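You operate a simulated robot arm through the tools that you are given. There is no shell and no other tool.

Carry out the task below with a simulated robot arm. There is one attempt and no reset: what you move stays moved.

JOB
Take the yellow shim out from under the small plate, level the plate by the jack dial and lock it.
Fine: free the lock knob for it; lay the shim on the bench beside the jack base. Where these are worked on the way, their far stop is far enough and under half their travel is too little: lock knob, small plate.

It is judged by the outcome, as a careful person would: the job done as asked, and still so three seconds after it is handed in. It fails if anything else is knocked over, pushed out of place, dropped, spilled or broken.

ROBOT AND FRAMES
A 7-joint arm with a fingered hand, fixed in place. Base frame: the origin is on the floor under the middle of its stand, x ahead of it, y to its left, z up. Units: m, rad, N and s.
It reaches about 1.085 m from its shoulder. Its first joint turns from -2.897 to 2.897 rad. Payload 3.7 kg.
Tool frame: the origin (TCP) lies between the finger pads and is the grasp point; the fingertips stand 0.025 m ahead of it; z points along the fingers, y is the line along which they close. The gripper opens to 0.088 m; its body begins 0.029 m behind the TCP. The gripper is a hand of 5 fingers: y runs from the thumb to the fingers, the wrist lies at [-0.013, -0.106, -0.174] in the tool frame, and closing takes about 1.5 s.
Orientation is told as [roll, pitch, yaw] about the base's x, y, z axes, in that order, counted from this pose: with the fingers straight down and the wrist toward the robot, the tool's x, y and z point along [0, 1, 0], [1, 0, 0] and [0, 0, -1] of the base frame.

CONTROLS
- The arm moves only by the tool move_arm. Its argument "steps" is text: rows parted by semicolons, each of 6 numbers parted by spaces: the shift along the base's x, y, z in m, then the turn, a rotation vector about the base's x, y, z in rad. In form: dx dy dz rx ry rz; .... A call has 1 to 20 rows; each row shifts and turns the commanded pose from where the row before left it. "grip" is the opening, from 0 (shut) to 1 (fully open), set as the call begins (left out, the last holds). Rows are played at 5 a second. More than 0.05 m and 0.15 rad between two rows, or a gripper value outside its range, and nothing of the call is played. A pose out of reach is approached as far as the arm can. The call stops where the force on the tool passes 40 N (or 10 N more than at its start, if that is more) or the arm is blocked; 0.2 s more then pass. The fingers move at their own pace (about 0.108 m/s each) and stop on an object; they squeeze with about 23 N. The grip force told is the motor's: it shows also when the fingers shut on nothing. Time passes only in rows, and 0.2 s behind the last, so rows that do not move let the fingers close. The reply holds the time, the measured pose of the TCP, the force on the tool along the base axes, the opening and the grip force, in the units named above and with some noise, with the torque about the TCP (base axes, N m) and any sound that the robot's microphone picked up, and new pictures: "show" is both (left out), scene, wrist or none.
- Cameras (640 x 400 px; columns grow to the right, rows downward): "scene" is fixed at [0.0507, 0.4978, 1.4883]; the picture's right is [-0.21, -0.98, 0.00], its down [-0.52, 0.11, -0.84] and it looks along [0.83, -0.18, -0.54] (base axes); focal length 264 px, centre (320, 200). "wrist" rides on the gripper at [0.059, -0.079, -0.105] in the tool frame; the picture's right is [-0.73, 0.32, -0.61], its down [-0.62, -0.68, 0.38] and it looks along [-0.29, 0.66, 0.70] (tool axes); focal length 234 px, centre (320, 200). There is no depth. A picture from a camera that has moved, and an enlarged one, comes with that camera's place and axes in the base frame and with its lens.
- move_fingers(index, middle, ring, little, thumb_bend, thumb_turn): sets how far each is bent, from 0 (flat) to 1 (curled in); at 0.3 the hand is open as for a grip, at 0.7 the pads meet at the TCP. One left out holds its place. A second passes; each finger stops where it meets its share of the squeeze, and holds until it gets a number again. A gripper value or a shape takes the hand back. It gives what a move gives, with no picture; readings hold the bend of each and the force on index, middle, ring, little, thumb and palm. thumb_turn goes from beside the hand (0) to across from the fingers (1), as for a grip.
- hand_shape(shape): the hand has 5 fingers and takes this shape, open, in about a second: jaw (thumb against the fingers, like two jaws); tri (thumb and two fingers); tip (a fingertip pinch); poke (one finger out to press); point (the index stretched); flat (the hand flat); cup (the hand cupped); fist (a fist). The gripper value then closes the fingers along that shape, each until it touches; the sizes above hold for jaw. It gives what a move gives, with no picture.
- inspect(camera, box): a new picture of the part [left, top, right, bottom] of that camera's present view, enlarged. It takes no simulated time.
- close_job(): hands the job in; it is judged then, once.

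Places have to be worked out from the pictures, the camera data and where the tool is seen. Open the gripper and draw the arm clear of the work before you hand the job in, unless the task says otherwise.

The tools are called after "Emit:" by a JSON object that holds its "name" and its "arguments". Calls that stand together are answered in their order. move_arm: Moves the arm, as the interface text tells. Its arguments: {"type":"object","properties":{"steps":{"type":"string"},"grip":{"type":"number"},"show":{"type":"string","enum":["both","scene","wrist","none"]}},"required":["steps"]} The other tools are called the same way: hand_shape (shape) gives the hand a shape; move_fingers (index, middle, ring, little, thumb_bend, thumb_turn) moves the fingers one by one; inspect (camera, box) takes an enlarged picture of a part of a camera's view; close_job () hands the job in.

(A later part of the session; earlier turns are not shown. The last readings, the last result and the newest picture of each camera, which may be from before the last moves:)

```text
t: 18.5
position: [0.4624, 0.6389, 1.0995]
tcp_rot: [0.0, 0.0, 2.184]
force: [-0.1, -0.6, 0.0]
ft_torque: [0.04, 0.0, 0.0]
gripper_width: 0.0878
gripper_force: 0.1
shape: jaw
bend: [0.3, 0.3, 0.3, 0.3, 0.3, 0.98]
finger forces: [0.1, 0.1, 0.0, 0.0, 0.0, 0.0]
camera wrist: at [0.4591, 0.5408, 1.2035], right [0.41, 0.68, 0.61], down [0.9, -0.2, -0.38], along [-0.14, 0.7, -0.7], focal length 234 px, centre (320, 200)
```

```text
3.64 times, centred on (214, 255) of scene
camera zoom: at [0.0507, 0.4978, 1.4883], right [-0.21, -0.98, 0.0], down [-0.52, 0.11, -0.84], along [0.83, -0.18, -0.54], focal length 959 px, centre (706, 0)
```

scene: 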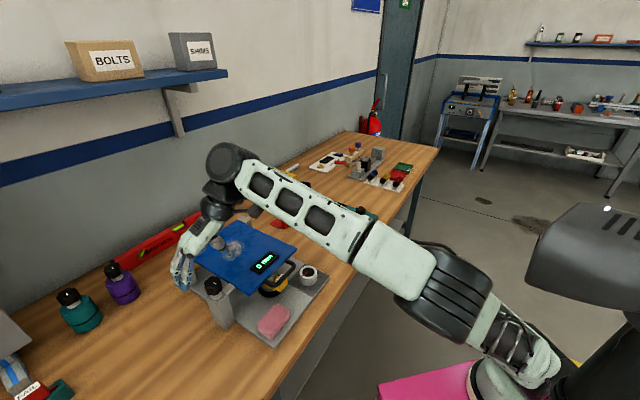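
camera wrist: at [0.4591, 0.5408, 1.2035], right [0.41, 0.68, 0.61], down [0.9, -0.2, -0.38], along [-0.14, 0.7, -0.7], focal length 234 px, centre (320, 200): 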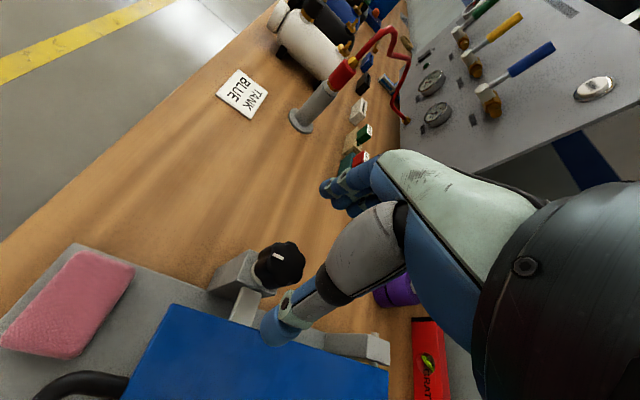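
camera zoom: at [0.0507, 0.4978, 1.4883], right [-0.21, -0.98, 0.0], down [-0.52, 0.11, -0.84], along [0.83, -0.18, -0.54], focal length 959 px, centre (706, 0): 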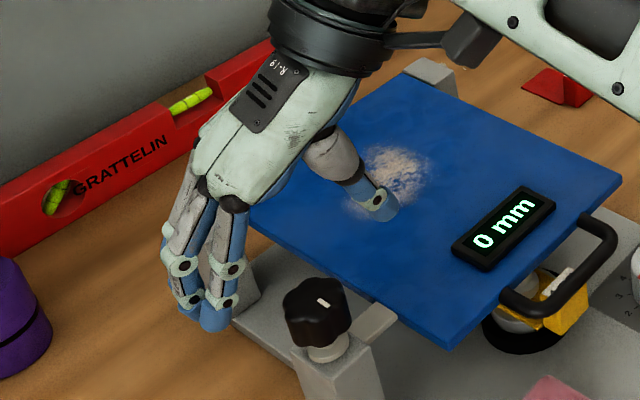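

Wrist and scene views agree the knob is at about (0.463, 0.637), directly under the TCP. I'll descend to z≈1.047 with the hand open.

Emit:
{"name": "move_arm", "arguments": {"steps": "0.0005 -0.001 -0.014 0 0 0; 0 -0.001 -0.014 0 0 0; 0 0 -0.014 0 0 0; 0 0 -0.01 0 0 0; 0 0 0 0 0 0"}}

Emit:
{"name": "inspect", "arguments": {"camera": "wrist", "box": [180, 180, 400, 360]}}

Emit:
{"name": "inspect", "arguments": {"camera": "scene", "box": [150, 220, 278, 330]}}

```text
t: 19.7
position: [0.4623, 0.6377, 1.0471]
tcp_rot: [0.0, 0.0, 2.186]
force: [-0.1, 0.5, 0.1]
ft_torque: [0.01, -0.03, -0.01]
gripper_width: 0.0879
gripper_force: 0.1
shape: jaw
bend: [0.3, 0.3, 0.3, 0.3, 0.3, 0.98]
finger forces: [0.1, 0.0, 0.1, 0.1, 0.1, 0.0]
camera wrist: at [0.4589, 0.5385, 1.1518], right [0.41, 0.68, 0.61], down [0.9, -0.2, -0.38], along [-0.14, 0.7, -0.7], focal length 234 px, centre (320, 200)
```

scene: 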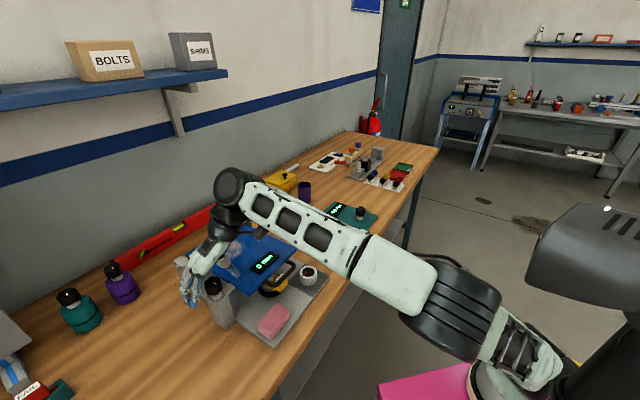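
wrist: 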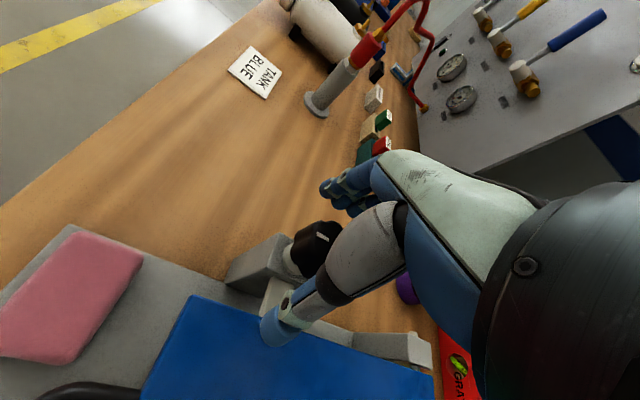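

```text
2.22 times, centred on (290, 270) of wrist
camera zoom: at [0.4589, 0.5385, 1.1518], right [0.41, 0.68, 0.61], down [0.9, -0.2, -0.38], along [-0.14, 0.7, -0.7], focal length 520 px, centre (387, 44)
```

zoom: 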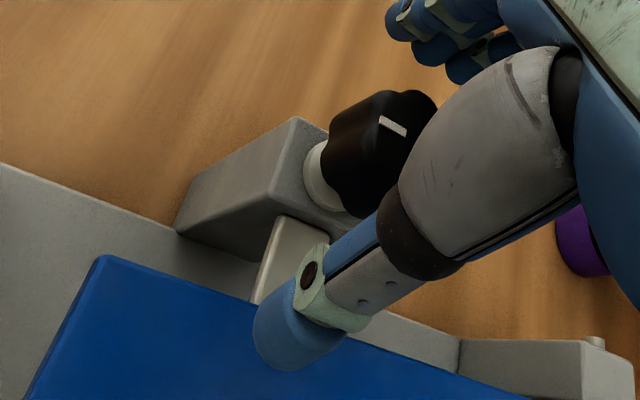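

```text
3.64 times, centred on (214, 275) of scene
camera zoom: at [0.0507, 0.4978, 1.4883], right [-0.21, -0.98, 0.0], down [-0.52, 0.11, -0.84], along [0.83, -0.18, -0.54], focal length 959 px, centre (706, -73)
```

zoom: 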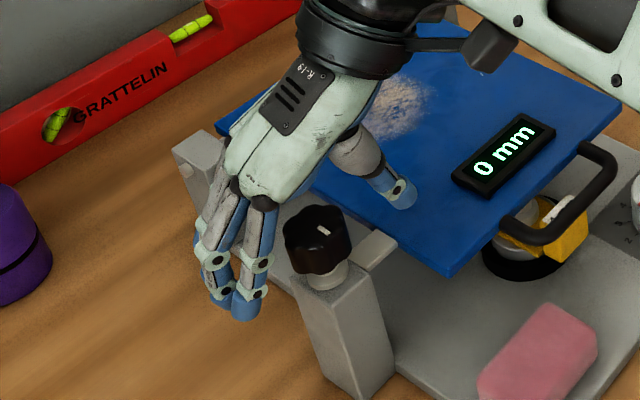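

The TCP sits right at the knob's top, with thumb and fingers on either side and no contact. I'll close the hand on the knob.

Emit:
{"name": "move_arm", "arguments": {"steps": "0 0 0 0 0 0; 0 0 0 0 0 0; 0 0 0 0 0 0; 0 0 0 0 0 0; 0 0 0 0 0 0; 0 0 0 0 0 0; 0 0 0 0 0 0; 0 0 0 0 0 0", "grip": 0}}

Emit:
{"name": "inspect", "arguments": {"camera": "wrist", "box": [180, 180, 400, 360]}}

Emit:
{"name": "inspect", "arguments": {"camera": "scene", "box": [150, 220, 278, 330]}}

```text
t: 21.5
position: [0.4624, 0.6358, 1.048]
tcp_rot: [0.001, -0.001, 2.185]
force: [-2.8, -3.7, -2.0]
ft_torque: [-0.08, 0.05, 0.05]
gripper_width: 0.0268
gripper_force: 22.8
shape: jaw
bend: [0.74, 0.5, 0.55, 0.54, 0.74, 1.0]
finger forces: [9.8, 6.1, 2.5, 0.0, 19.4, 0.1]
camera wrist: at [0.4588, 0.5384, 1.152], right [0.41, 0.68, 0.61], down [0.9, -0.2, -0.38], along [-0.14, 0.7, -0.7], focal length 234 px, centre (320, 200)
```

scene: 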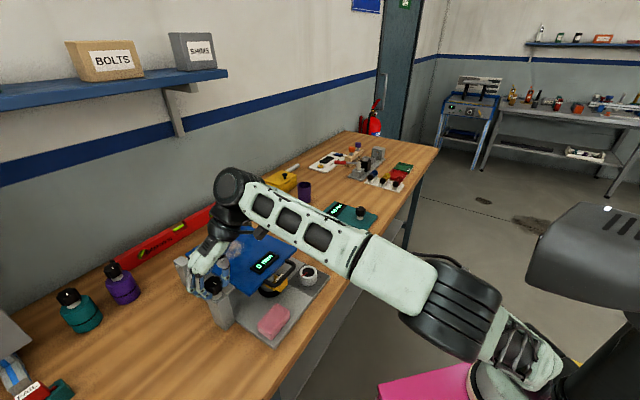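
wrist: 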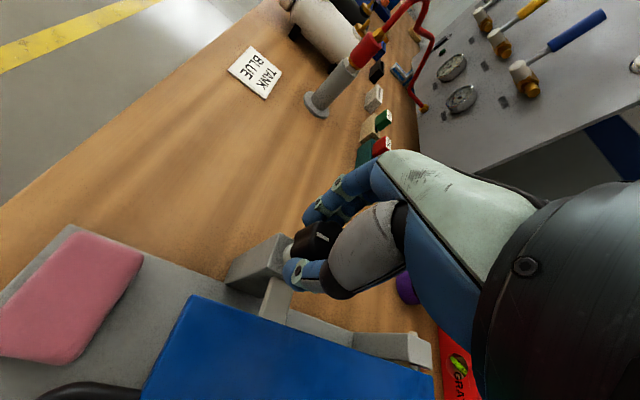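

```text
2.22 times, centred on (290, 270) of wrist
camera zoom: at [0.4588, 0.5384, 1.152], right [0.41, 0.68, 0.61], down [0.9, -0.2, -0.38], along [-0.14, 0.7, -0.7], focal length 520 px, centre (387, 44)
```

zoom: 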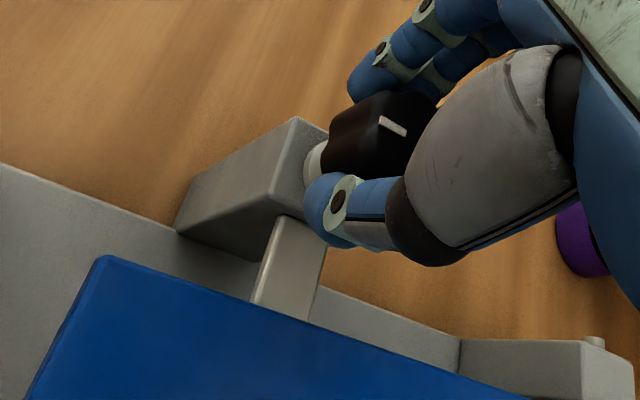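

```text
3.64 times, centred on (214, 275) of scene
camera zoom: at [0.0507, 0.4978, 1.4883], right [-0.21, -0.98, 0.0], down [-0.52, 0.11, -0.84], along [0.83, -0.18, -0.54], focal length 959 px, centre (706, -73)
```

zoom: 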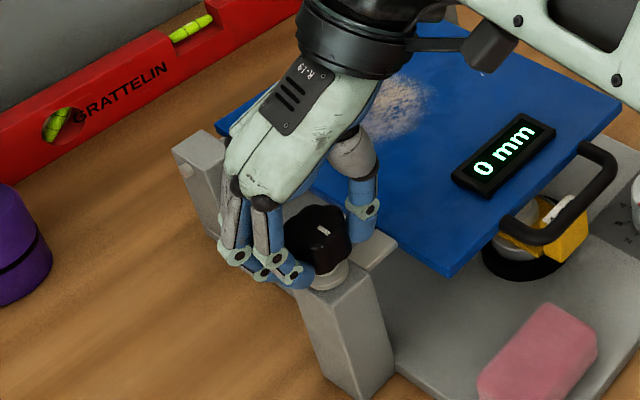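

The knob is held between thumb and fingers (thumb 19 N, index 10 N). I'll try a small counter-clockwise turn and watch the mark and the torque.

Emit:
{"name": "move_arm", "arguments": {"steps": "0 0 0 0 0 0.08; 0 0 0 0 0 0.08; 0 0 0 0 0 0.08; 0 0 0 0 0 0.08; 0 0 0 0 0 0"}}

Emit:
{"name": "inspect", "arguments": {"camera": "scene", "box": [150, 220, 278, 330]}}

Emit:
{"name": "inspect", "arguments": {"camera": "wrist", "box": [180, 180, 400, 360]}}

```text
t: 22.7
position: [0.465, 0.6369, 1.0471]
tcp_rot: [-0.001, -0.001, 2.505]
force: [9.1, -3.1, 1.0]
ft_torque: [-0.07, -0.19, -0.03]
gripper_width: 0.026
gripper_force: 22.9
shape: jaw
bend: [0.74, 0.52, 0.59, 0.54, 0.75, 0.99]
finger forces: [8.3, 5.4, 2.9, 0.1, 22.4, 0.0]
camera wrist: at [0.4908, 0.5427, 1.1515], right [0.17, 0.78, 0.61], down [0.92, 0.1, -0.38], along [-0.36, 0.62, -0.7], focal length 234 px, centre (320, 200)
```

scene: 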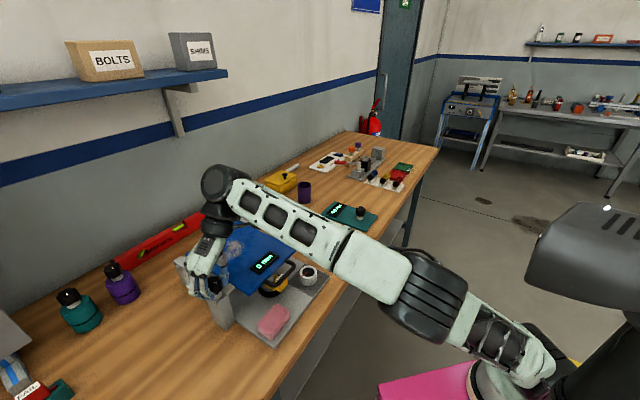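
wrist: 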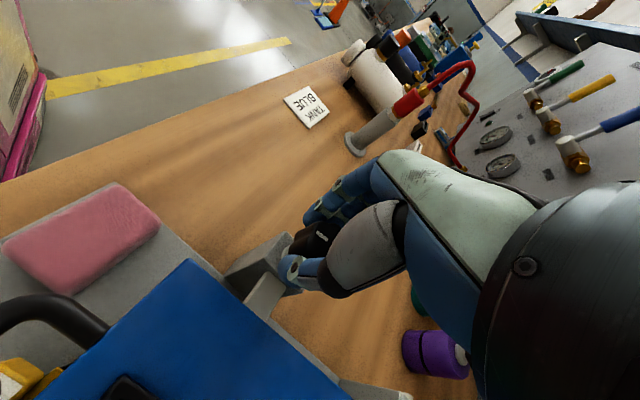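

```text
3.64 times, centred on (214, 275) of scene
camera zoom: at [0.0507, 0.4978, 1.4883], right [-0.21, -0.98, 0.0], down [-0.52, 0.11, -0.84], along [0.83, -0.18, -0.54], focal length 959 px, centre (706, -73)
```

zoom: 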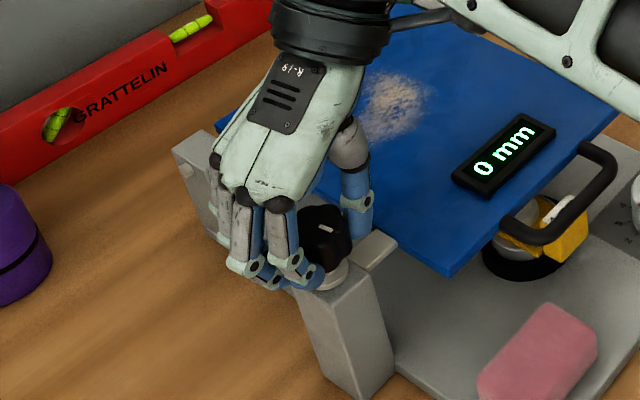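

```text
2.22 times, centred on (290, 270) of wrist
camera zoom: at [0.4908, 0.5427, 1.1515], right [0.17, 0.78, 0.61], down [0.92, 0.1, -0.38], along [-0.36, 0.62, -0.7], focal length 520 px, centre (387, 44)
```

zoom: 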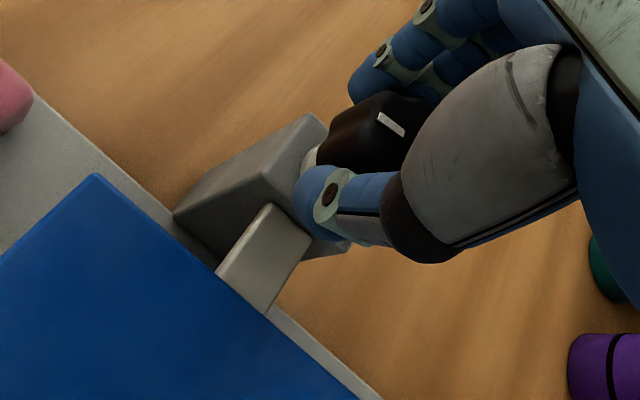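

The mark moved with the hand, so the knob turns counter-clockwise freely. I'll continue turning it toward its stop.

Emit:
{"name": "move_arm", "arguments": {"steps": "0 0 0 0 0 0.09; 0 0 0 0 0 0.09; 0 0 0 0 0 0.09; 0 0 0 0 0 0.09; 0 0 0 0 0 0.09; 0 0 0 0 0 0.09; 0 0 0 0 0 0"}}

Emit:
{"name": "inspect", "arguments": {"camera": "scene", "box": [150, 220, 278, 330]}}

Emit:
{"name": "inspect", "arguments": {"camera": "wrist", "box": [180, 180, 400, 360]}}

```text
t: 24.3
position: [0.4627, 0.6351, 1.045]
tcp_rot: [-0.004, -0.001, 3.045]
force: [8.4, -8.1, 4.6]
ft_torque: [-0.19, -0.22, -0.06]
gripper_width: 0.0243
gripper_force: 23.3
shape: jaw
bend: [0.74, 0.54, 0.6, 0.54, 0.76, 0.95]
finger forces: [6.3, 3.4, 0.1, 0.0, 19.8, 0.1]
camera wrist: at [0.5339, 0.569, 1.1504], right [-0.25, 0.75, 0.61], down [0.74, 0.56, -0.38], along [-0.63, 0.36, -0.69], focal length 234 px, centre (320, 200)
```

scene: 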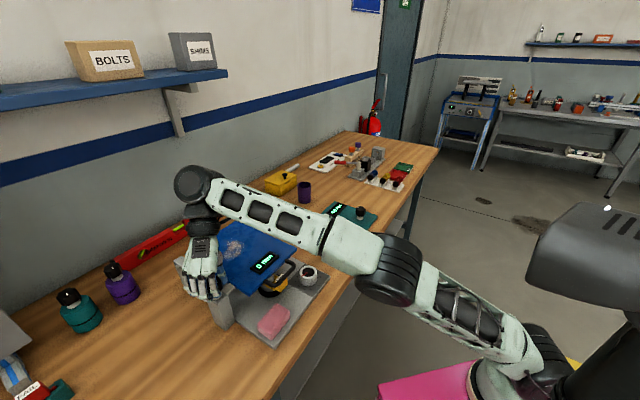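
wrist: 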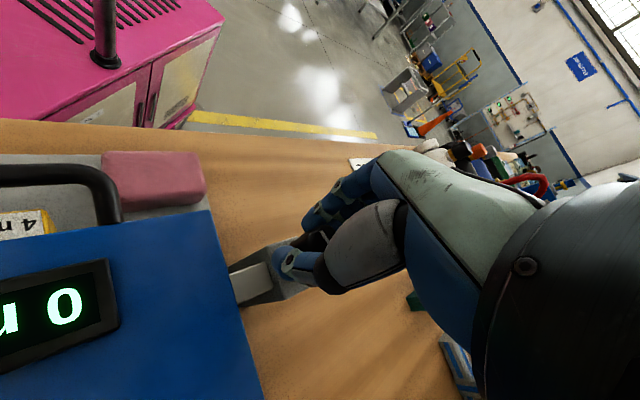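

```text
3.64 times, centred on (214, 275) of scene
camera zoom: at [0.0507, 0.4978, 1.4883], right [-0.21, -0.98, 0.0], down [-0.52, 0.11, -0.84], along [0.83, -0.18, -0.54], focal length 959 px, centre (706, -73)
```

zoom: 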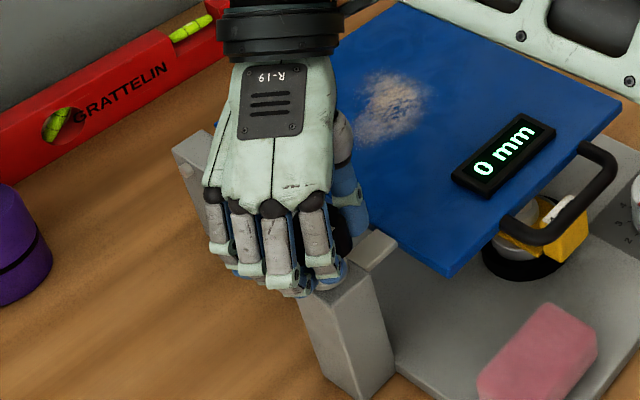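

```text
2.22 times, centred on (290, 270) of wrist
camera zoom: at [0.5339, 0.569, 1.1504], right [-0.25, 0.75, 0.61], down [0.74, 0.56, -0.38], along [-0.63, 0.36, -0.69], focal length 520 px, centre (387, 44)
```

zoom: 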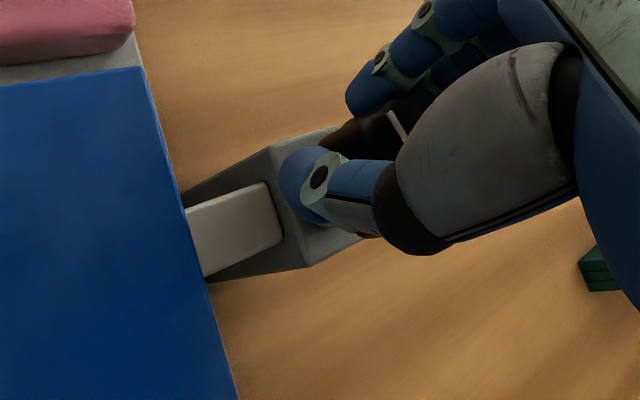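

Measured in the world frame, the knob's mark turned about 17° and then stayed while the hand kept turning. Either it reached a stop or the grip slipped. I'll open, rotate back and regrasp to find out.

Emit:
{"name": "move_arm", "arguments": {"steps": "0 0 0 0 0 0; 0 0 0 0 0 0; 0 0 0 0 0 0; 0 0 0 0 0 0; 0 0 0.004 0 0 -0.05; 0 0 0 0 0 -0.1; 0.002 0.001 0 0 0 -0.1; 0 0 0 0 0 -0.1; 0 0 0 0 0 -0.1; 0 0 0 0 0 -0.1; 0 0 0 0 0 -0.1; 0 0 0 0 0 -0.1; 0 0 0 0 0 -0.1; 0 0 0 0 0 0", "grip": 1}}

Emit:
{"name": "inspect", "arguments": {"camera": "scene", "box": [150, 220, 278, 330]}}

Emit:
{"name": "inspect", "arguments": {"camera": "wrist", "box": [180, 180, 400, 360]}}

```text
t: 27.3
position: [0.4654, 0.6386, 1.0513]
tcp_rot: [0.0, -0.002, 2.194]
force: [-0.5, -0.8, -0.6]
ft_torque: [-0.02, -0.02, -0.02]
gripper_width: 0.0876
gripper_force: 0.0
shape: jaw
bend: [0.3, 0.3, 0.3, 0.3, 0.3, 0.98]
finger forces: [0.1, 0.1, 0.0, 0.0, 0.0, 0.0]
camera wrist: at [0.4624, 0.5404, 1.1555], right [0.4, 0.69, 0.61], down [0.9, -0.19, -0.38], along [-0.15, 0.7, -0.7], focal length 234 px, centre (320, 200)
```

scene: 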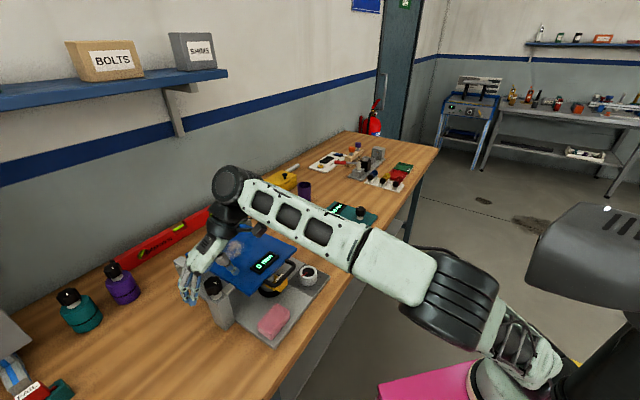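
wrist: 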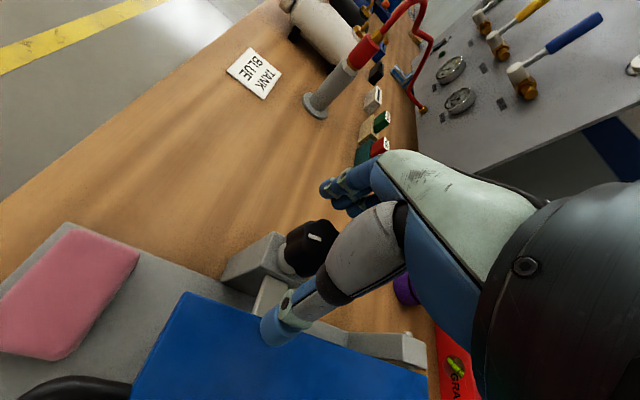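

```text
3.64 times, centred on (214, 275) of scene
camera zoom: at [0.0507, 0.4978, 1.4883], right [-0.21, -0.98, 0.0], down [-0.52, 0.11, -0.84], along [0.83, -0.18, -0.54], focal length 959 px, centre (706, -73)
```

zoom: 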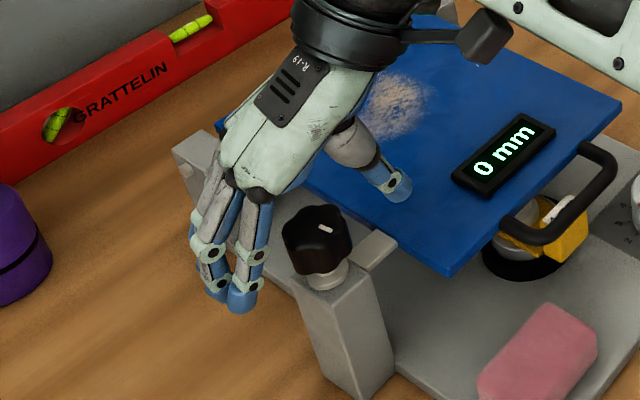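

```text
2.22 times, centred on (290, 270) of wrist
camera zoom: at [0.4624, 0.5404, 1.1555], right [0.4, 0.69, 0.61], down [0.9, -0.19, -0.38], along [-0.15, 0.7, -0.7], focal length 520 px, centre (387, 44)
```

zoom: 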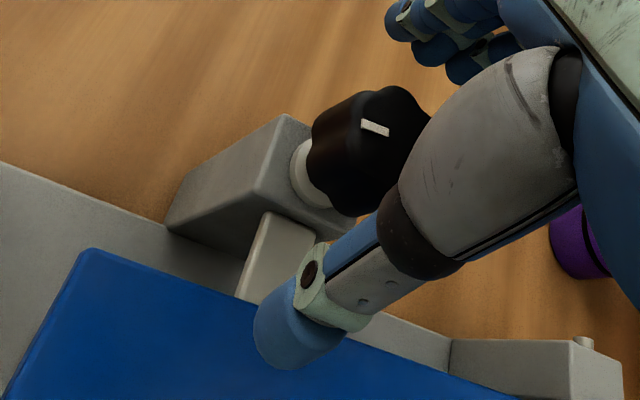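

The knob stayed about 17° turned. I'll regrasp slightly lower and turn counter-clockwise again in small increments, watching the torque.

Emit:
{"name": "move_arm", "arguments": {"steps": "0 0 -0.007 0 0 0; 0 0 0 0 0 0; 0 0 0 0 0 0; 0 0 0 0 0 0; 0 0 0 0 0 0; 0 0 0 0 0 0; 0 0 0 0 0 0; 0 0 0 0 0 0; 0 0 0 0 0 0", "grip": 0, "show": "none"}}

Emit:
{"name": "move_arm", "arguments": {"steps": "0 0 0 0 0 0.06; 0 0 0 0 0 0.06; 0 0 0 0 0 0.06", "show": "none"}}

Emit:
{"name": "inspect", "arguments": {"camera": "wrist", "box": [180, 180, 400, 360]}}

Emit:
{"name": "move_arm", "arguments": {"steps": "0 0 0 0 0 0.06; 0 0 0 0 0 0.06; 0 0 0 0 0 0.06", "show": "none"}}

Emit:
{"name": "inspect", "arguments": {"camera": "wrist", "box": [180, 180, 400, 360]}}

```text
t: 29.3
position: [0.4642, 0.6387, 1.0432]
tcp_rot: [0.001, 0.001, 2.195]
force: [0.4, -4.6, -1.2]
ft_torque: [-0.09, 0.0, -0.01]
gripper_width: 0.0281
gripper_force: 23.1
shape: jaw
bend: [0.74, 0.51, 0.57, 0.54, 0.74, 1.0]
finger forces: [10.3, 5.9, 0.0, 0.1, 20.4, 0.1]
```

```text
t: 30.1
position: [0.4663, 0.6389, 1.0439]
tcp_rot: [0.0, -0.001, 2.376]
force: [4.4, -2.3, -0.5]
ft_torque: [-0.06, -0.05, -0.05]
gripper_width: 0.0278
gripper_force: 23.0
shape: jaw
bend: [0.74, 0.51, 0.57, 0.54, 0.74, 1.0]
finger forces: [10.0, 6.2, 0.0, 0.1, 20.6, 0.0]
```

```text
2.22 times, centred on (290, 270) of wrist
camera zoom: at [0.4803, 0.5413, 1.1485], right [0.27, 0.75, 0.61], down [0.92, -0.02, -0.38], along [-0.27, 0.66, -0.7], focal length 520 px, centre (387, 44)
```

zoom: 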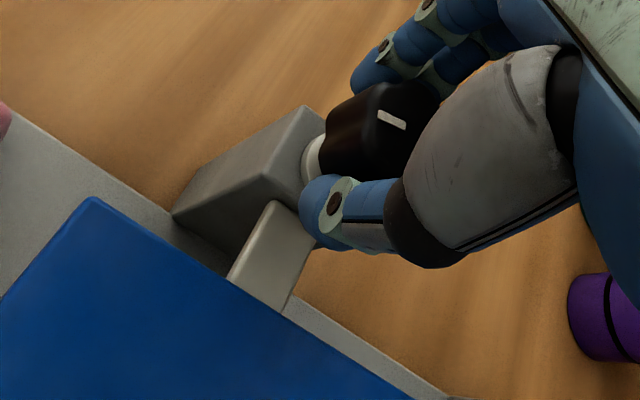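

```text
t: 30.9
position: [0.4652, 0.6384, 1.0439]
tcp_rot: [0.002, 0.0, 2.557]
force: [7.2, -1.4, -0.6]
ft_torque: [-0.02, -0.12, -0.04]
gripper_width: 0.0279
gripper_force: 23.3
shape: jaw
bend: [0.74, 0.52, 0.57, 0.54, 0.74, 1.0]
finger forces: [9.4, 6.5, 0.0, 0.0, 21.6, 0.1]
```

```text
2.22 times, centred on (290, 270) of wrist
camera zoom: at [0.4978, 0.5455, 1.1484], right [0.13, 0.78, 0.61], down [0.91, 0.14, -0.38], along [-0.39, 0.6, -0.7], focal length 520 px, centre (387, 44)
```

zoom: 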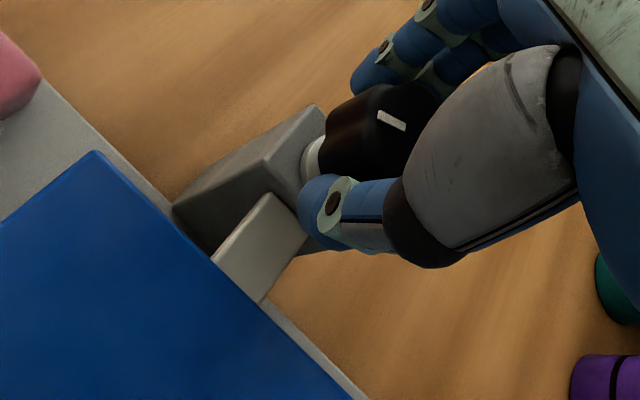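

The knob follows the hand again (mark fixed relative to the hand). I'll turn further in small increments to see whether it hits a stop near the same place as before.

Emit:
{"name": "move_arm", "arguments": {"steps": "0 0 0 0 0 0.05; 0 0 0 0 0 0.05; 0 0 0 0 0 0.05", "show": "none"}}

Emit:
{"name": "inspect", "arguments": {"camera": "wrist", "box": [240, 190, 368, 290]}}

Emit:
{"name": "move_arm", "arguments": {"steps": "0 0 0 0 0 0.05; 0 0 0 0 0 0.05; 0 0 0 0 0 0.05", "show": "none"}}

Emit:
{"name": "inspect", "arguments": {"camera": "wrist", "box": [240, 190, 368, 290]}}

```text
t: 31.7
position: [0.4651, 0.6374, 1.0442]
tcp_rot: [0.0, -0.002, 2.707]
force: [10.8, -2.0, -1.2]
ft_torque: [-0.02, -0.23, -0.06]
gripper_width: 0.027
gripper_force: 22.9
shape: jaw
bend: [0.74, 0.52, 0.57, 0.54, 0.74, 1.0]
finger forces: [8.8, 5.6, 0.0, 0.0, 24.2, 0.1]
```

```text
4.00 times, centred on (304, 240) of wrist
camera zoom: at [0.511, 0.5517, 1.1485], right [0.01, 0.79, 0.61], down [0.88, 0.28, -0.38], along [-0.47, 0.54, -0.7], focal length 937 px, centre (384, 40)
```

zoom: 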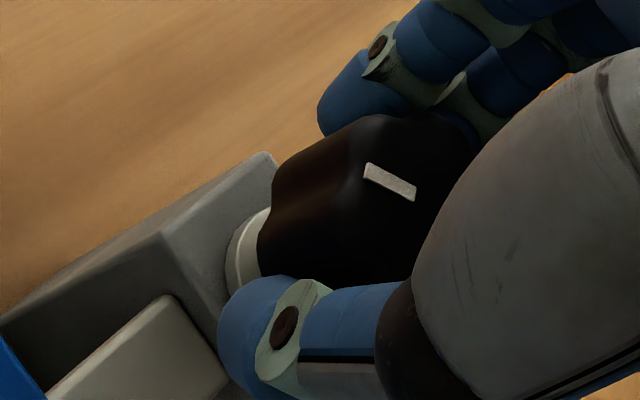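

```text
t: 32.5
position: [0.4656, 0.6388, 1.0438]
tcp_rot: [-0.001, -0.002, 2.855]
force: [12.0, -3.0, -2.8]
ft_torque: [-0.06, -0.24, -0.07]
gripper_width: 0.0269
gripper_force: 23.0
shape: jaw
bend: [0.74, 0.53, 0.57, 0.54, 0.74, 0.99]
finger forces: [8.5, 5.2, 0.0, 0.0, 24.8, 0.0]
```

```text
4.00 times, centred on (304, 240) of wrist
camera zoom: at [0.5234, 0.56, 1.1487], right [-0.1, 0.79, 0.61], down [0.83, 0.41, -0.38], along [-0.55, 0.46, -0.7], focal length 937 px, centre (384, 40)
```

zoom: 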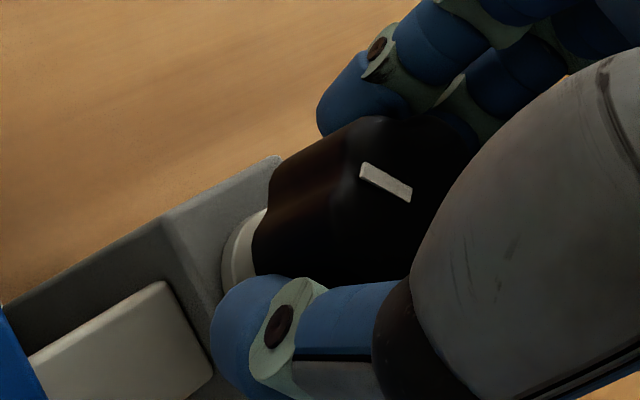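

The knob is now about 39° from where it started and still following. I'll keep turning in slow steps.

Emit:
{"name": "move_arm", "arguments": {"steps": "0 0 0 0 0 0.05; 0 0 0 0 0 0.05; 0 0 0 0 0 0.05; 0 0 0 0 0 0.05", "show": "none"}}

Emit:
{"name": "inspect", "arguments": {"camera": "wrist", "box": [240, 190, 368, 290]}}

Emit:
{"name": "move_arm", "arguments": {"steps": "0 0 0 0 0 0.05; 0 0 0 0 0 0.05; 0 0 0 0 0 0.05; 0 0 0 0 0 0.05", "show": "scene"}}

Emit:
{"name": "inspect", "arguments": {"camera": "wrist", "box": [240, 190, 368, 290]}}

```text
t: 33.5
position: [0.4642, 0.6352, 1.0426]
tcp_rot: [-0.006, 0.0, 3.052]
force: [14.1, -1.4, 10.2]
ft_torque: [-0.06, -0.37, -0.04]
gripper_width: 0.0279
gripper_force: 22.8
shape: jaw
bend: [0.75, 0.53, 0.57, 0.54, 0.74, 0.99]
finger forces: [6.6, 4.1, 0.0, 0.0, 23.8, 0.0]
out of reach, approached as far as the arm can: row 4
```

```text
4.00 times, centred on (304, 240) of wrist
camera zoom: at [0.5363, 0.5694, 1.1471], right [-0.26, 0.75, 0.61], down [0.73, 0.56, -0.38], along [-0.63, 0.35, -0.69], focal length 937 px, centre (384, 40)
```

zoom: 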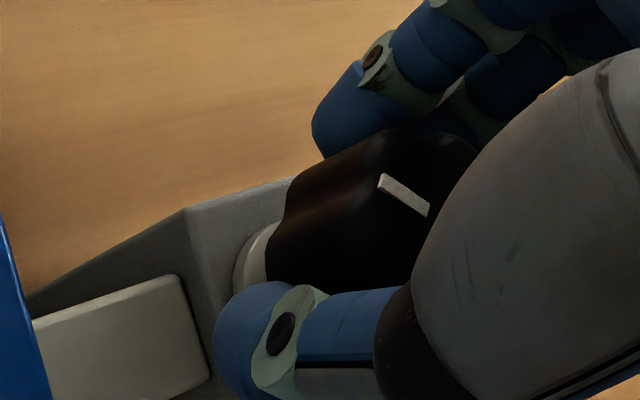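

```text
t: 34.5
position: [0.442, 0.61, 1.0128]
tcp_rot: [-0.006, 0.003, -3.03]
force: [-0.5, -0.4, 0.1]
ft_torque: [0.0, -0.02, -0.02]
gripper_width: 0.0202
gripper_force: 23.3
shape: jaw
bend: [0.75, 0.58, 0.57, 0.54, 0.86, 1.0]
finger forces: [0.0, 0.0, 0.0, 0.0, 0.0, 0.0]
out of reach, approached as far as the arm can: row 1, 2, 3, 4
```

scene: 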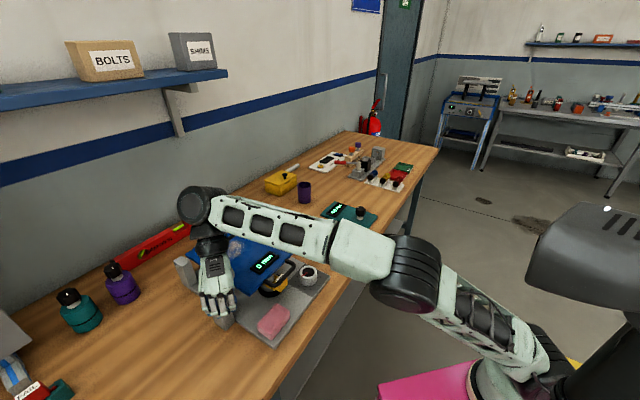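

```text
4.00 times, centred on (304, 240) of wrist
camera zoom: at [0.5255, 0.5609, 1.1179], right [-0.4, 0.68, 0.61], down [0.61, 0.7, -0.38], along [-0.68, 0.22, -0.7], focal length 937 px, centre (384, 40)
```

zoom: 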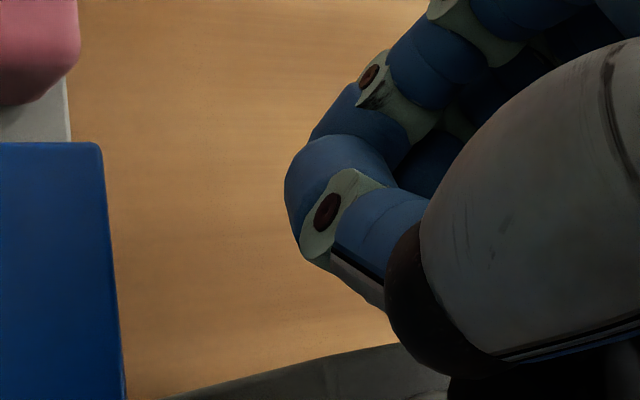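

The arm ran out of reach past yaw 3.05 and the closed hand slid off the knob toward the front. It isn't touching anything now. I'll move it forward, up and clear with the yaw coming back, then check the knob.

Emit:
{"name": "move_arm", "arguments": {"steps": "-0.03 -0.03 0.02 0 0 -0.1; 0 0 0.05 0 0 -0.1; 0 0 0.05 0 0 -0.12; 0 0 0 0 0 -0.12; 0 0 0 0 0 -0.12; 0 0 0 0 0 -0.12; 0 0 0 0 0 0"}}

Emit:
{"name": "inspect", "arguments": {"camera": "scene", "box": [150, 220, 278, 330]}}

Emit:
{"name": "inspect", "arguments": {"camera": "wrist", "box": [180, 180, 400, 360]}}

```text
t: 36.1
position: [0.4131, 0.5801, 1.1339]
tcp_rot: [0.0, -0.001, 2.571]
force: [-0.4, -0.2, -0.4]
ft_torque: [-0.02, 0.02, 0.0]
gripper_width: 0.0199
gripper_force: 22.9
shape: jaw
bend: [0.75, 0.58, 0.57, 0.54, 0.86, 1.0]
finger forces: [0.0, 0.0, 0.0, 0.0, 0.0, 0.1]
camera wrist: at [0.4456, 0.4888, 1.2383], right [0.12, 0.79, 0.61], down [0.91, 0.16, -0.38], along [-0.4, 0.6, -0.7], focal length 234 px, centre (320, 200)
```

scene: 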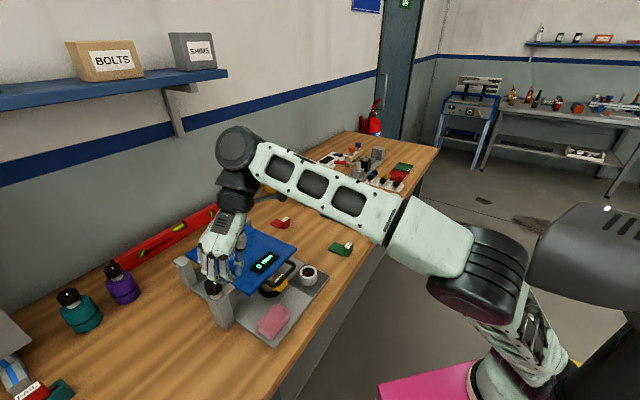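
wrist: 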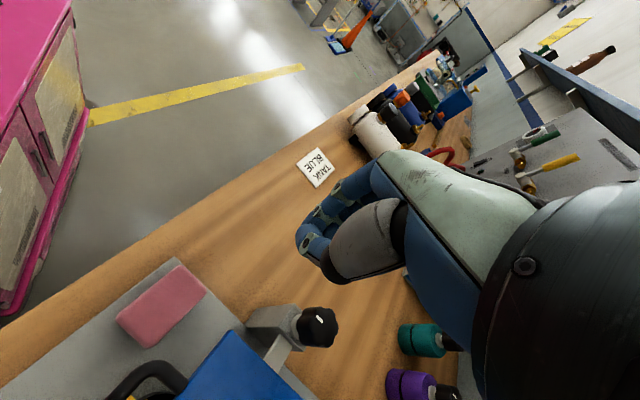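

```text
3.64 times, centred on (214, 275) of scene
camera zoom: at [0.0507, 0.4978, 1.4883], right [-0.21, -0.98, 0.0], down [-0.52, 0.11, -0.84], along [0.83, -0.18, -0.54], focal length 959 px, centre (706, -73)
```

zoom: 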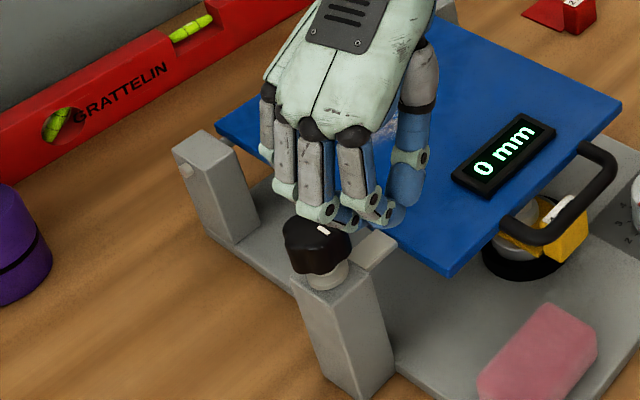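

```text
2.22 times, centred on (290, 270) of wrist
camera zoom: at [0.4456, 0.4888, 1.2383], right [0.12, 0.79, 0.61], down [0.91, 0.16, -0.38], along [-0.4, 0.6, -0.7], focal length 520 px, centre (387, 44)
```

zoom: 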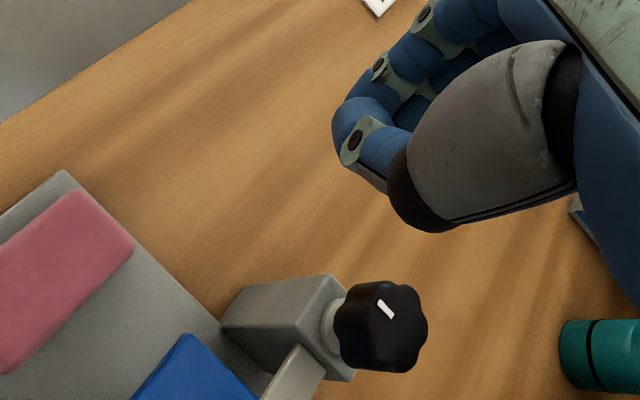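

The knob's mark is back at its original 45° direction, so it either sprang back or was dragged back when the hand slipped off. I need a longer continuous turn. I'll open and try to start from a lower yaw of about 1.6 with the elbow still forward.

Emit:
{"name": "move_arm", "arguments": {"steps": "0 0 0.01 0 0 0; 0.01 0.01 0.01 0 0 -0.12; 0.01 0.01 0 0 0 -0.12; 0.01 0.01 0 0 0 -0.12; 0.01 0.01 0 0 0 -0.12; 0.012 0.01 0 0 0 -0.12; 0 0.007 0 0 0 -0.12; 0 0 0 0 0 -0.12; 0 0 0 0 0 -0.12; 0 0 0 0 0 0", "grip": 1}}

Emit:
{"name": "inspect", "arguments": {"camera": "wrist", "box": [190, 220, 318, 320]}}

```text
t: 38.3
position: [0.4655, 0.6385, 1.1525]
tcp_rot: [0.0, 0.0, 1.613]
force: [-0.4, -0.3, -0.9]
ft_torque: [0.03, -0.02, 0.0]
gripper_width: 0.0877
gripper_force: 0.1
shape: jaw
bend: [0.3, 0.3, 0.3, 0.3, 0.3, 0.98]
finger forces: [0.0, 0.0, 0.1, 0.1, 0.0, 0.1]
camera wrist: at [0.4083, 0.5571, 1.2575], right [0.71, 0.35, 0.61], down [0.65, -0.65, -0.38], along [0.26, 0.67, -0.7], focal length 234 px, centre (320, 200)
```

scene: 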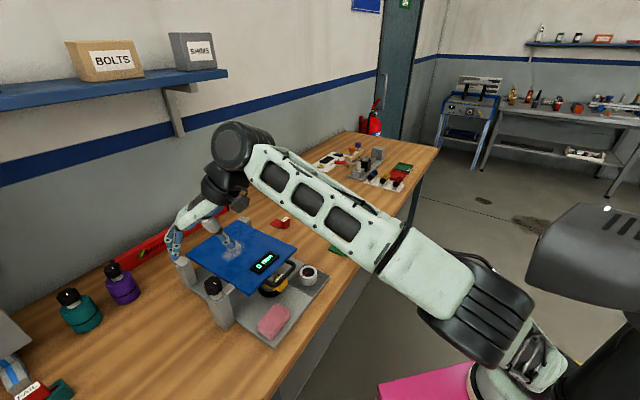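
wrist: 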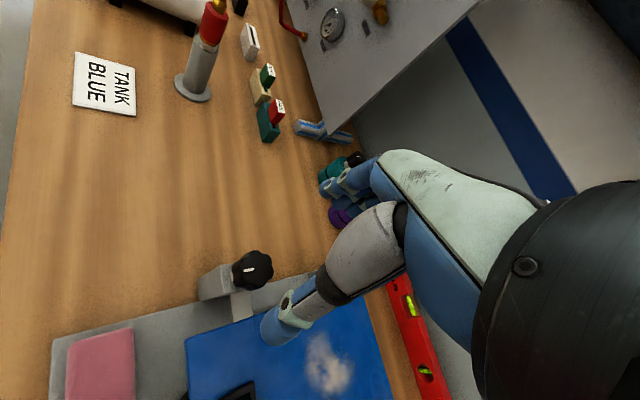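

```text
4.00 times, centred on (254, 270) of wrist
camera zoom: at [0.4083, 0.5571, 1.2575], right [0.71, 0.35, 0.61], down [0.65, -0.65, -0.38], along [0.26, 0.67, -0.7], focal length 937 px, centre (584, -80)
```

zoom: 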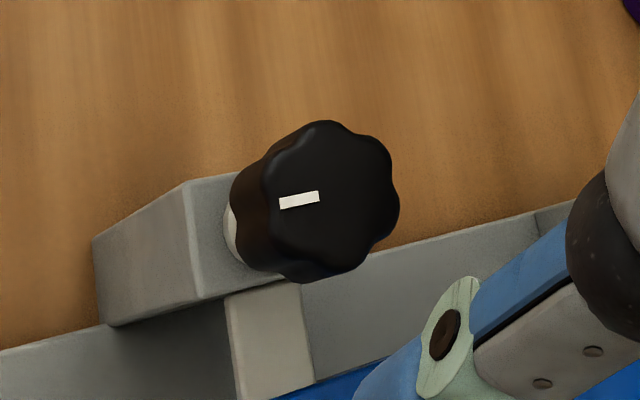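

The mark is again at 45.9°, exactly the start value, so the knob springs back from a partial turn and needs a longer continuous one. I'll see how low in yaw I can start: rotate to about 1.2 at this height and descend a little.

Emit:
{"name": "move_arm", "arguments": {"steps": "0 0 -0.02 0 0 -0.1; 0 0 -0.02 0 0 -0.1; 0 0 -0.02 0 0 -0.1; 0 0 -0.01 0 0 -0.1; 0 0 0 0 0 0"}}

```text
t: 39.5
position: [0.4813, 0.6327, 1.085]
tcp_rot: [0.01, -0.004, 1.197]
force: [0.3, -0.6, -0.3]
ft_torque: [0.03, -0.01, -0.02]
gripper_width: 0.0878
gripper_force: 0.0
shape: jaw
bend: [0.3, 0.3, 0.3, 0.3, 0.3, 0.98]
finger forces: [0.1, 0.0, 0.0, 0.0, 0.0, 0.1]
camera wrist: at [0.398, 0.5797, 1.1894], right [0.8, 0.03, 0.6], down [0.33, -0.86, -0.39], along [0.5, 0.51, -0.7], focal length 234 px, centre (320, 200)
```

scene: 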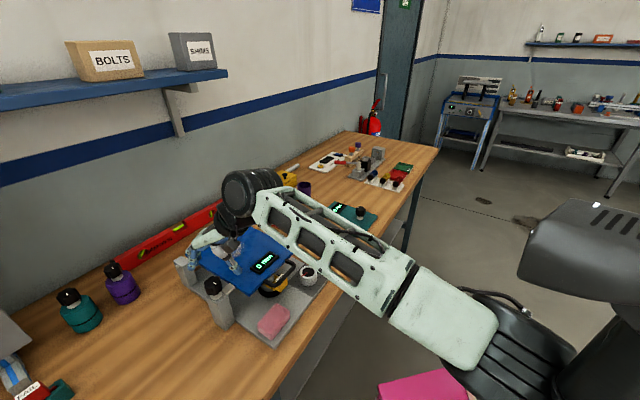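
wrist: 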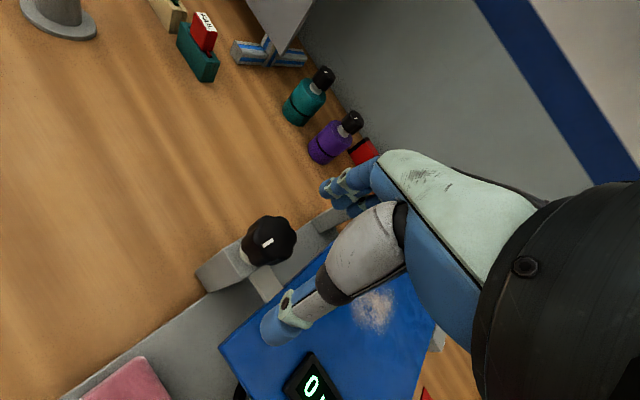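

At yaw 1.2 the elbow touches the body again, so I'll go back to about yaw 1.65, which was clean, and descend on the knob there.

Emit:
{"name": "move_arm", "arguments": {"steps": "0 0 0.02 0 0 0.1; 0 0 0.01 0 0 0.12; 0 0 0 0 0 0.12; 0 0 0 0 0 0.1; 0 0 0 0 0 0; 0 0 -0.015 0 0 0; 0 0 -0.015 0 0 0; 0 0 0 0 0 0"}}

```text
t: 41.3
position: [0.4643, 0.6396, 1.0836]
tcp_rot: [0.0, -0.002, 1.656]
force: [0.1, 0.5, 0.2]
ft_torque: [0.0, -0.02, -0.01]
gripper_width: 0.0877
gripper_force: 0.1
shape: jaw
bend: [0.3, 0.3, 0.3, 0.3, 0.3, 0.98]
finger forces: [0.0, 0.1, 0.0, 0.0, 0.0, 0.1]
camera wrist: at [0.4105, 0.5553, 1.1884], right [0.7, 0.38, 0.61], down [0.68, -0.63, -0.38], along [0.23, 0.68, -0.7], focal length 234 px, centre (320, 200)
```

scene: 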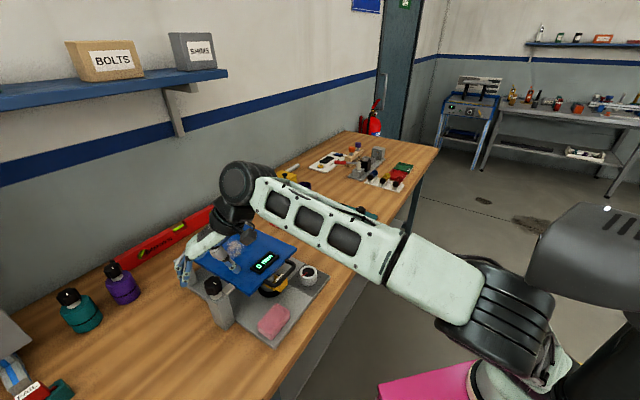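
wrist: 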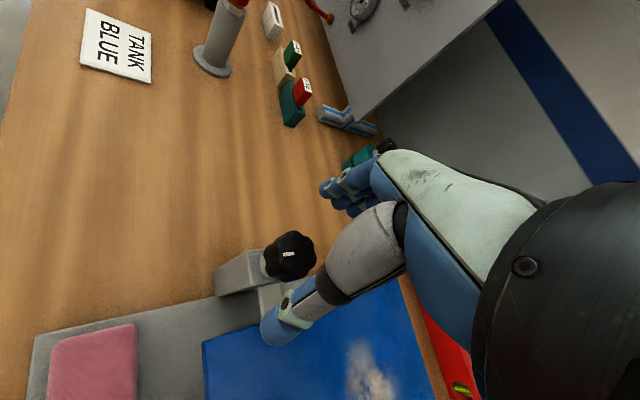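

Tracking is good here. I'll continue down to grip height and close on the knob.

Emit:
{"name": "move_arm", "arguments": {"steps": "0 -0.001 -0.014 0 0 0; 0 0 -0.014 0 0 0; 0 0 -0.012 0 0 0; 0 0 0 0 0 0", "show": "none"}}

Emit:
{"name": "inspect", "arguments": {"camera": "scene", "box": [150, 180, 640, 400]}}

Emit:
{"name": "inspect", "arguments": {"camera": "wrist", "box": [180, 180, 400, 360]}}

```text
t: 42.3
position: [0.4651, 0.6383, 1.0425]
tcp_rot: [0.0, 0.0, 1.653]
force: [0.0, 0.5, -0.5]
ft_torque: [-0.01, 0.02, -0.03]
gripper_width: 0.0878
gripper_force: 0.1
shape: jaw
bend: [0.3, 0.3, 0.3, 0.3, 0.3, 0.98]
finger forces: [0.0, 0.0, 0.0, 0.0, 0.1, 0.0]
```

```text
1.31 times, centred on (395, 290) of scene
camera zoom: at [0.0507, 0.4978, 1.4883], right [-0.21, -0.98, 0.0], down [-0.52, 0.11, -0.84], along [0.83, -0.18, -0.54], focal length 344 px, centre (222, 82)
```

zoom: 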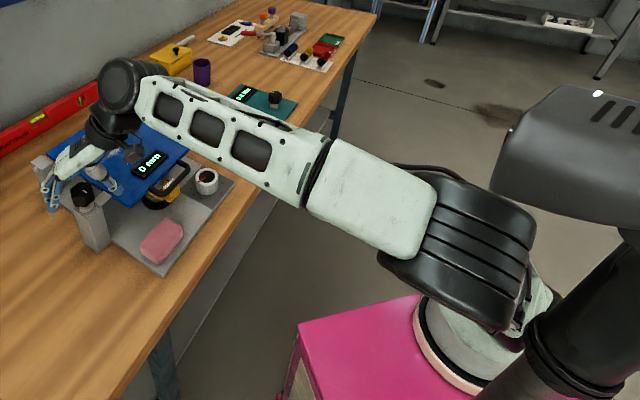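

```text
2.22 times, centred on (290, 270) of wrist
camera zoom: at [0.411, 0.5539, 1.1477], right [0.7, 0.38, 0.61], down [0.68, -0.63, -0.38], along [0.23, 0.68, -0.7], focal length 520 px, centre (387, 44)
```

zoom: 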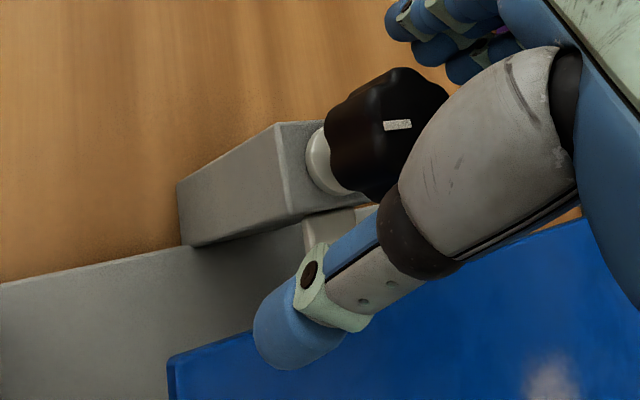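

No contact and the elbow is clear. I'll close on the knob and turn counter-clockwise in one long, slow sweep up to about yaw 2.9.

Emit:
{"name": "move_arm", "arguments": {"steps": "0 0 0 0 0 0; 0 0 0 0 0 0; 0 0 0 0 0 0; 0 0 0 0 0 0; 0 0 0 0 0 0; 0 0 0 0 0 0; 0 0 0 0 0 0; 0 0 0 0 0 0", "grip": 0, "show": "none"}}

Emit:
{"name": "inspect", "arguments": {"camera": "wrist", "box": [240, 190, 368, 290]}}

Emit:
{"name": "move_arm", "arguments": {"steps": "0 0 0 0 0 0.05; 0 0 0 0 0 0.05; 0 0 0 0 0 0.05; 0 0 0 0 0 0.05; 0 0 0 0 0 0.05; 0 0 0 0 0 0.05; 0 0 0 0 0 0.05; 0 0 0 0 0 0.05", "show": "none"}}

Emit:
{"name": "inspect", "arguments": {"camera": "wrist", "box": [240, 190, 368, 290]}}

```text
t: 44.1
position: [0.4637, 0.6372, 1.0438]
tcp_rot: [0.0, 0.001, 1.655]
force: [-2.4, -6.5, -2.3]
ft_torque: [-0.06, 0.07, 0.03]
gripper_width: 0.0284
gripper_force: 23.5
shape: jaw
bend: [0.74, 0.47, 0.52, 0.48, 0.74, 1.0]
finger forces: [10.0, 5.8, 0.0, 0.0, 20.8, 0.0]
```

```text
4.00 times, centred on (304, 240) of wrist
camera zoom: at [0.411, 0.5537, 1.1479], right [0.7, 0.38, 0.61], down [0.68, -0.63, -0.38], along [0.23, 0.68, -0.7], focal length 937 px, centre (384, 40)
```

zoom: 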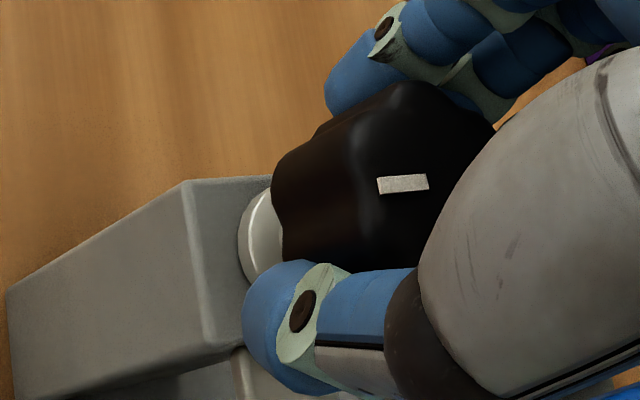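

```text
t: 45.9
position: [0.4649, 0.6377, 1.044]
tcp_rot: [-0.001, 0.001, 2.052]
force: [7.2, -6.5, -3.3]
ft_torque: [-0.12, -0.15, -0.08]
gripper_width: 0.0274
gripper_force: 23.0
shape: jaw
bend: [0.74, 0.48, 0.52, 0.48, 0.74, 1.0]
finger forces: [8.3, 5.9, 0.0, 0.0, 23.3, 0.0]
```

```text
4.00 times, centred on (304, 240) of wrist
camera zoom: at [0.4487, 0.5398, 1.148], right [0.49, 0.62, 0.61], down [0.87, -0.31, -0.38], along [-0.05, 0.72, -0.7], focal length 937 px, centre (384, 40)
```

zoom: 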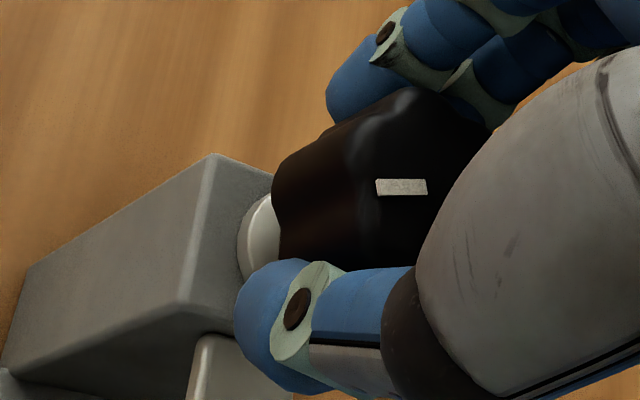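

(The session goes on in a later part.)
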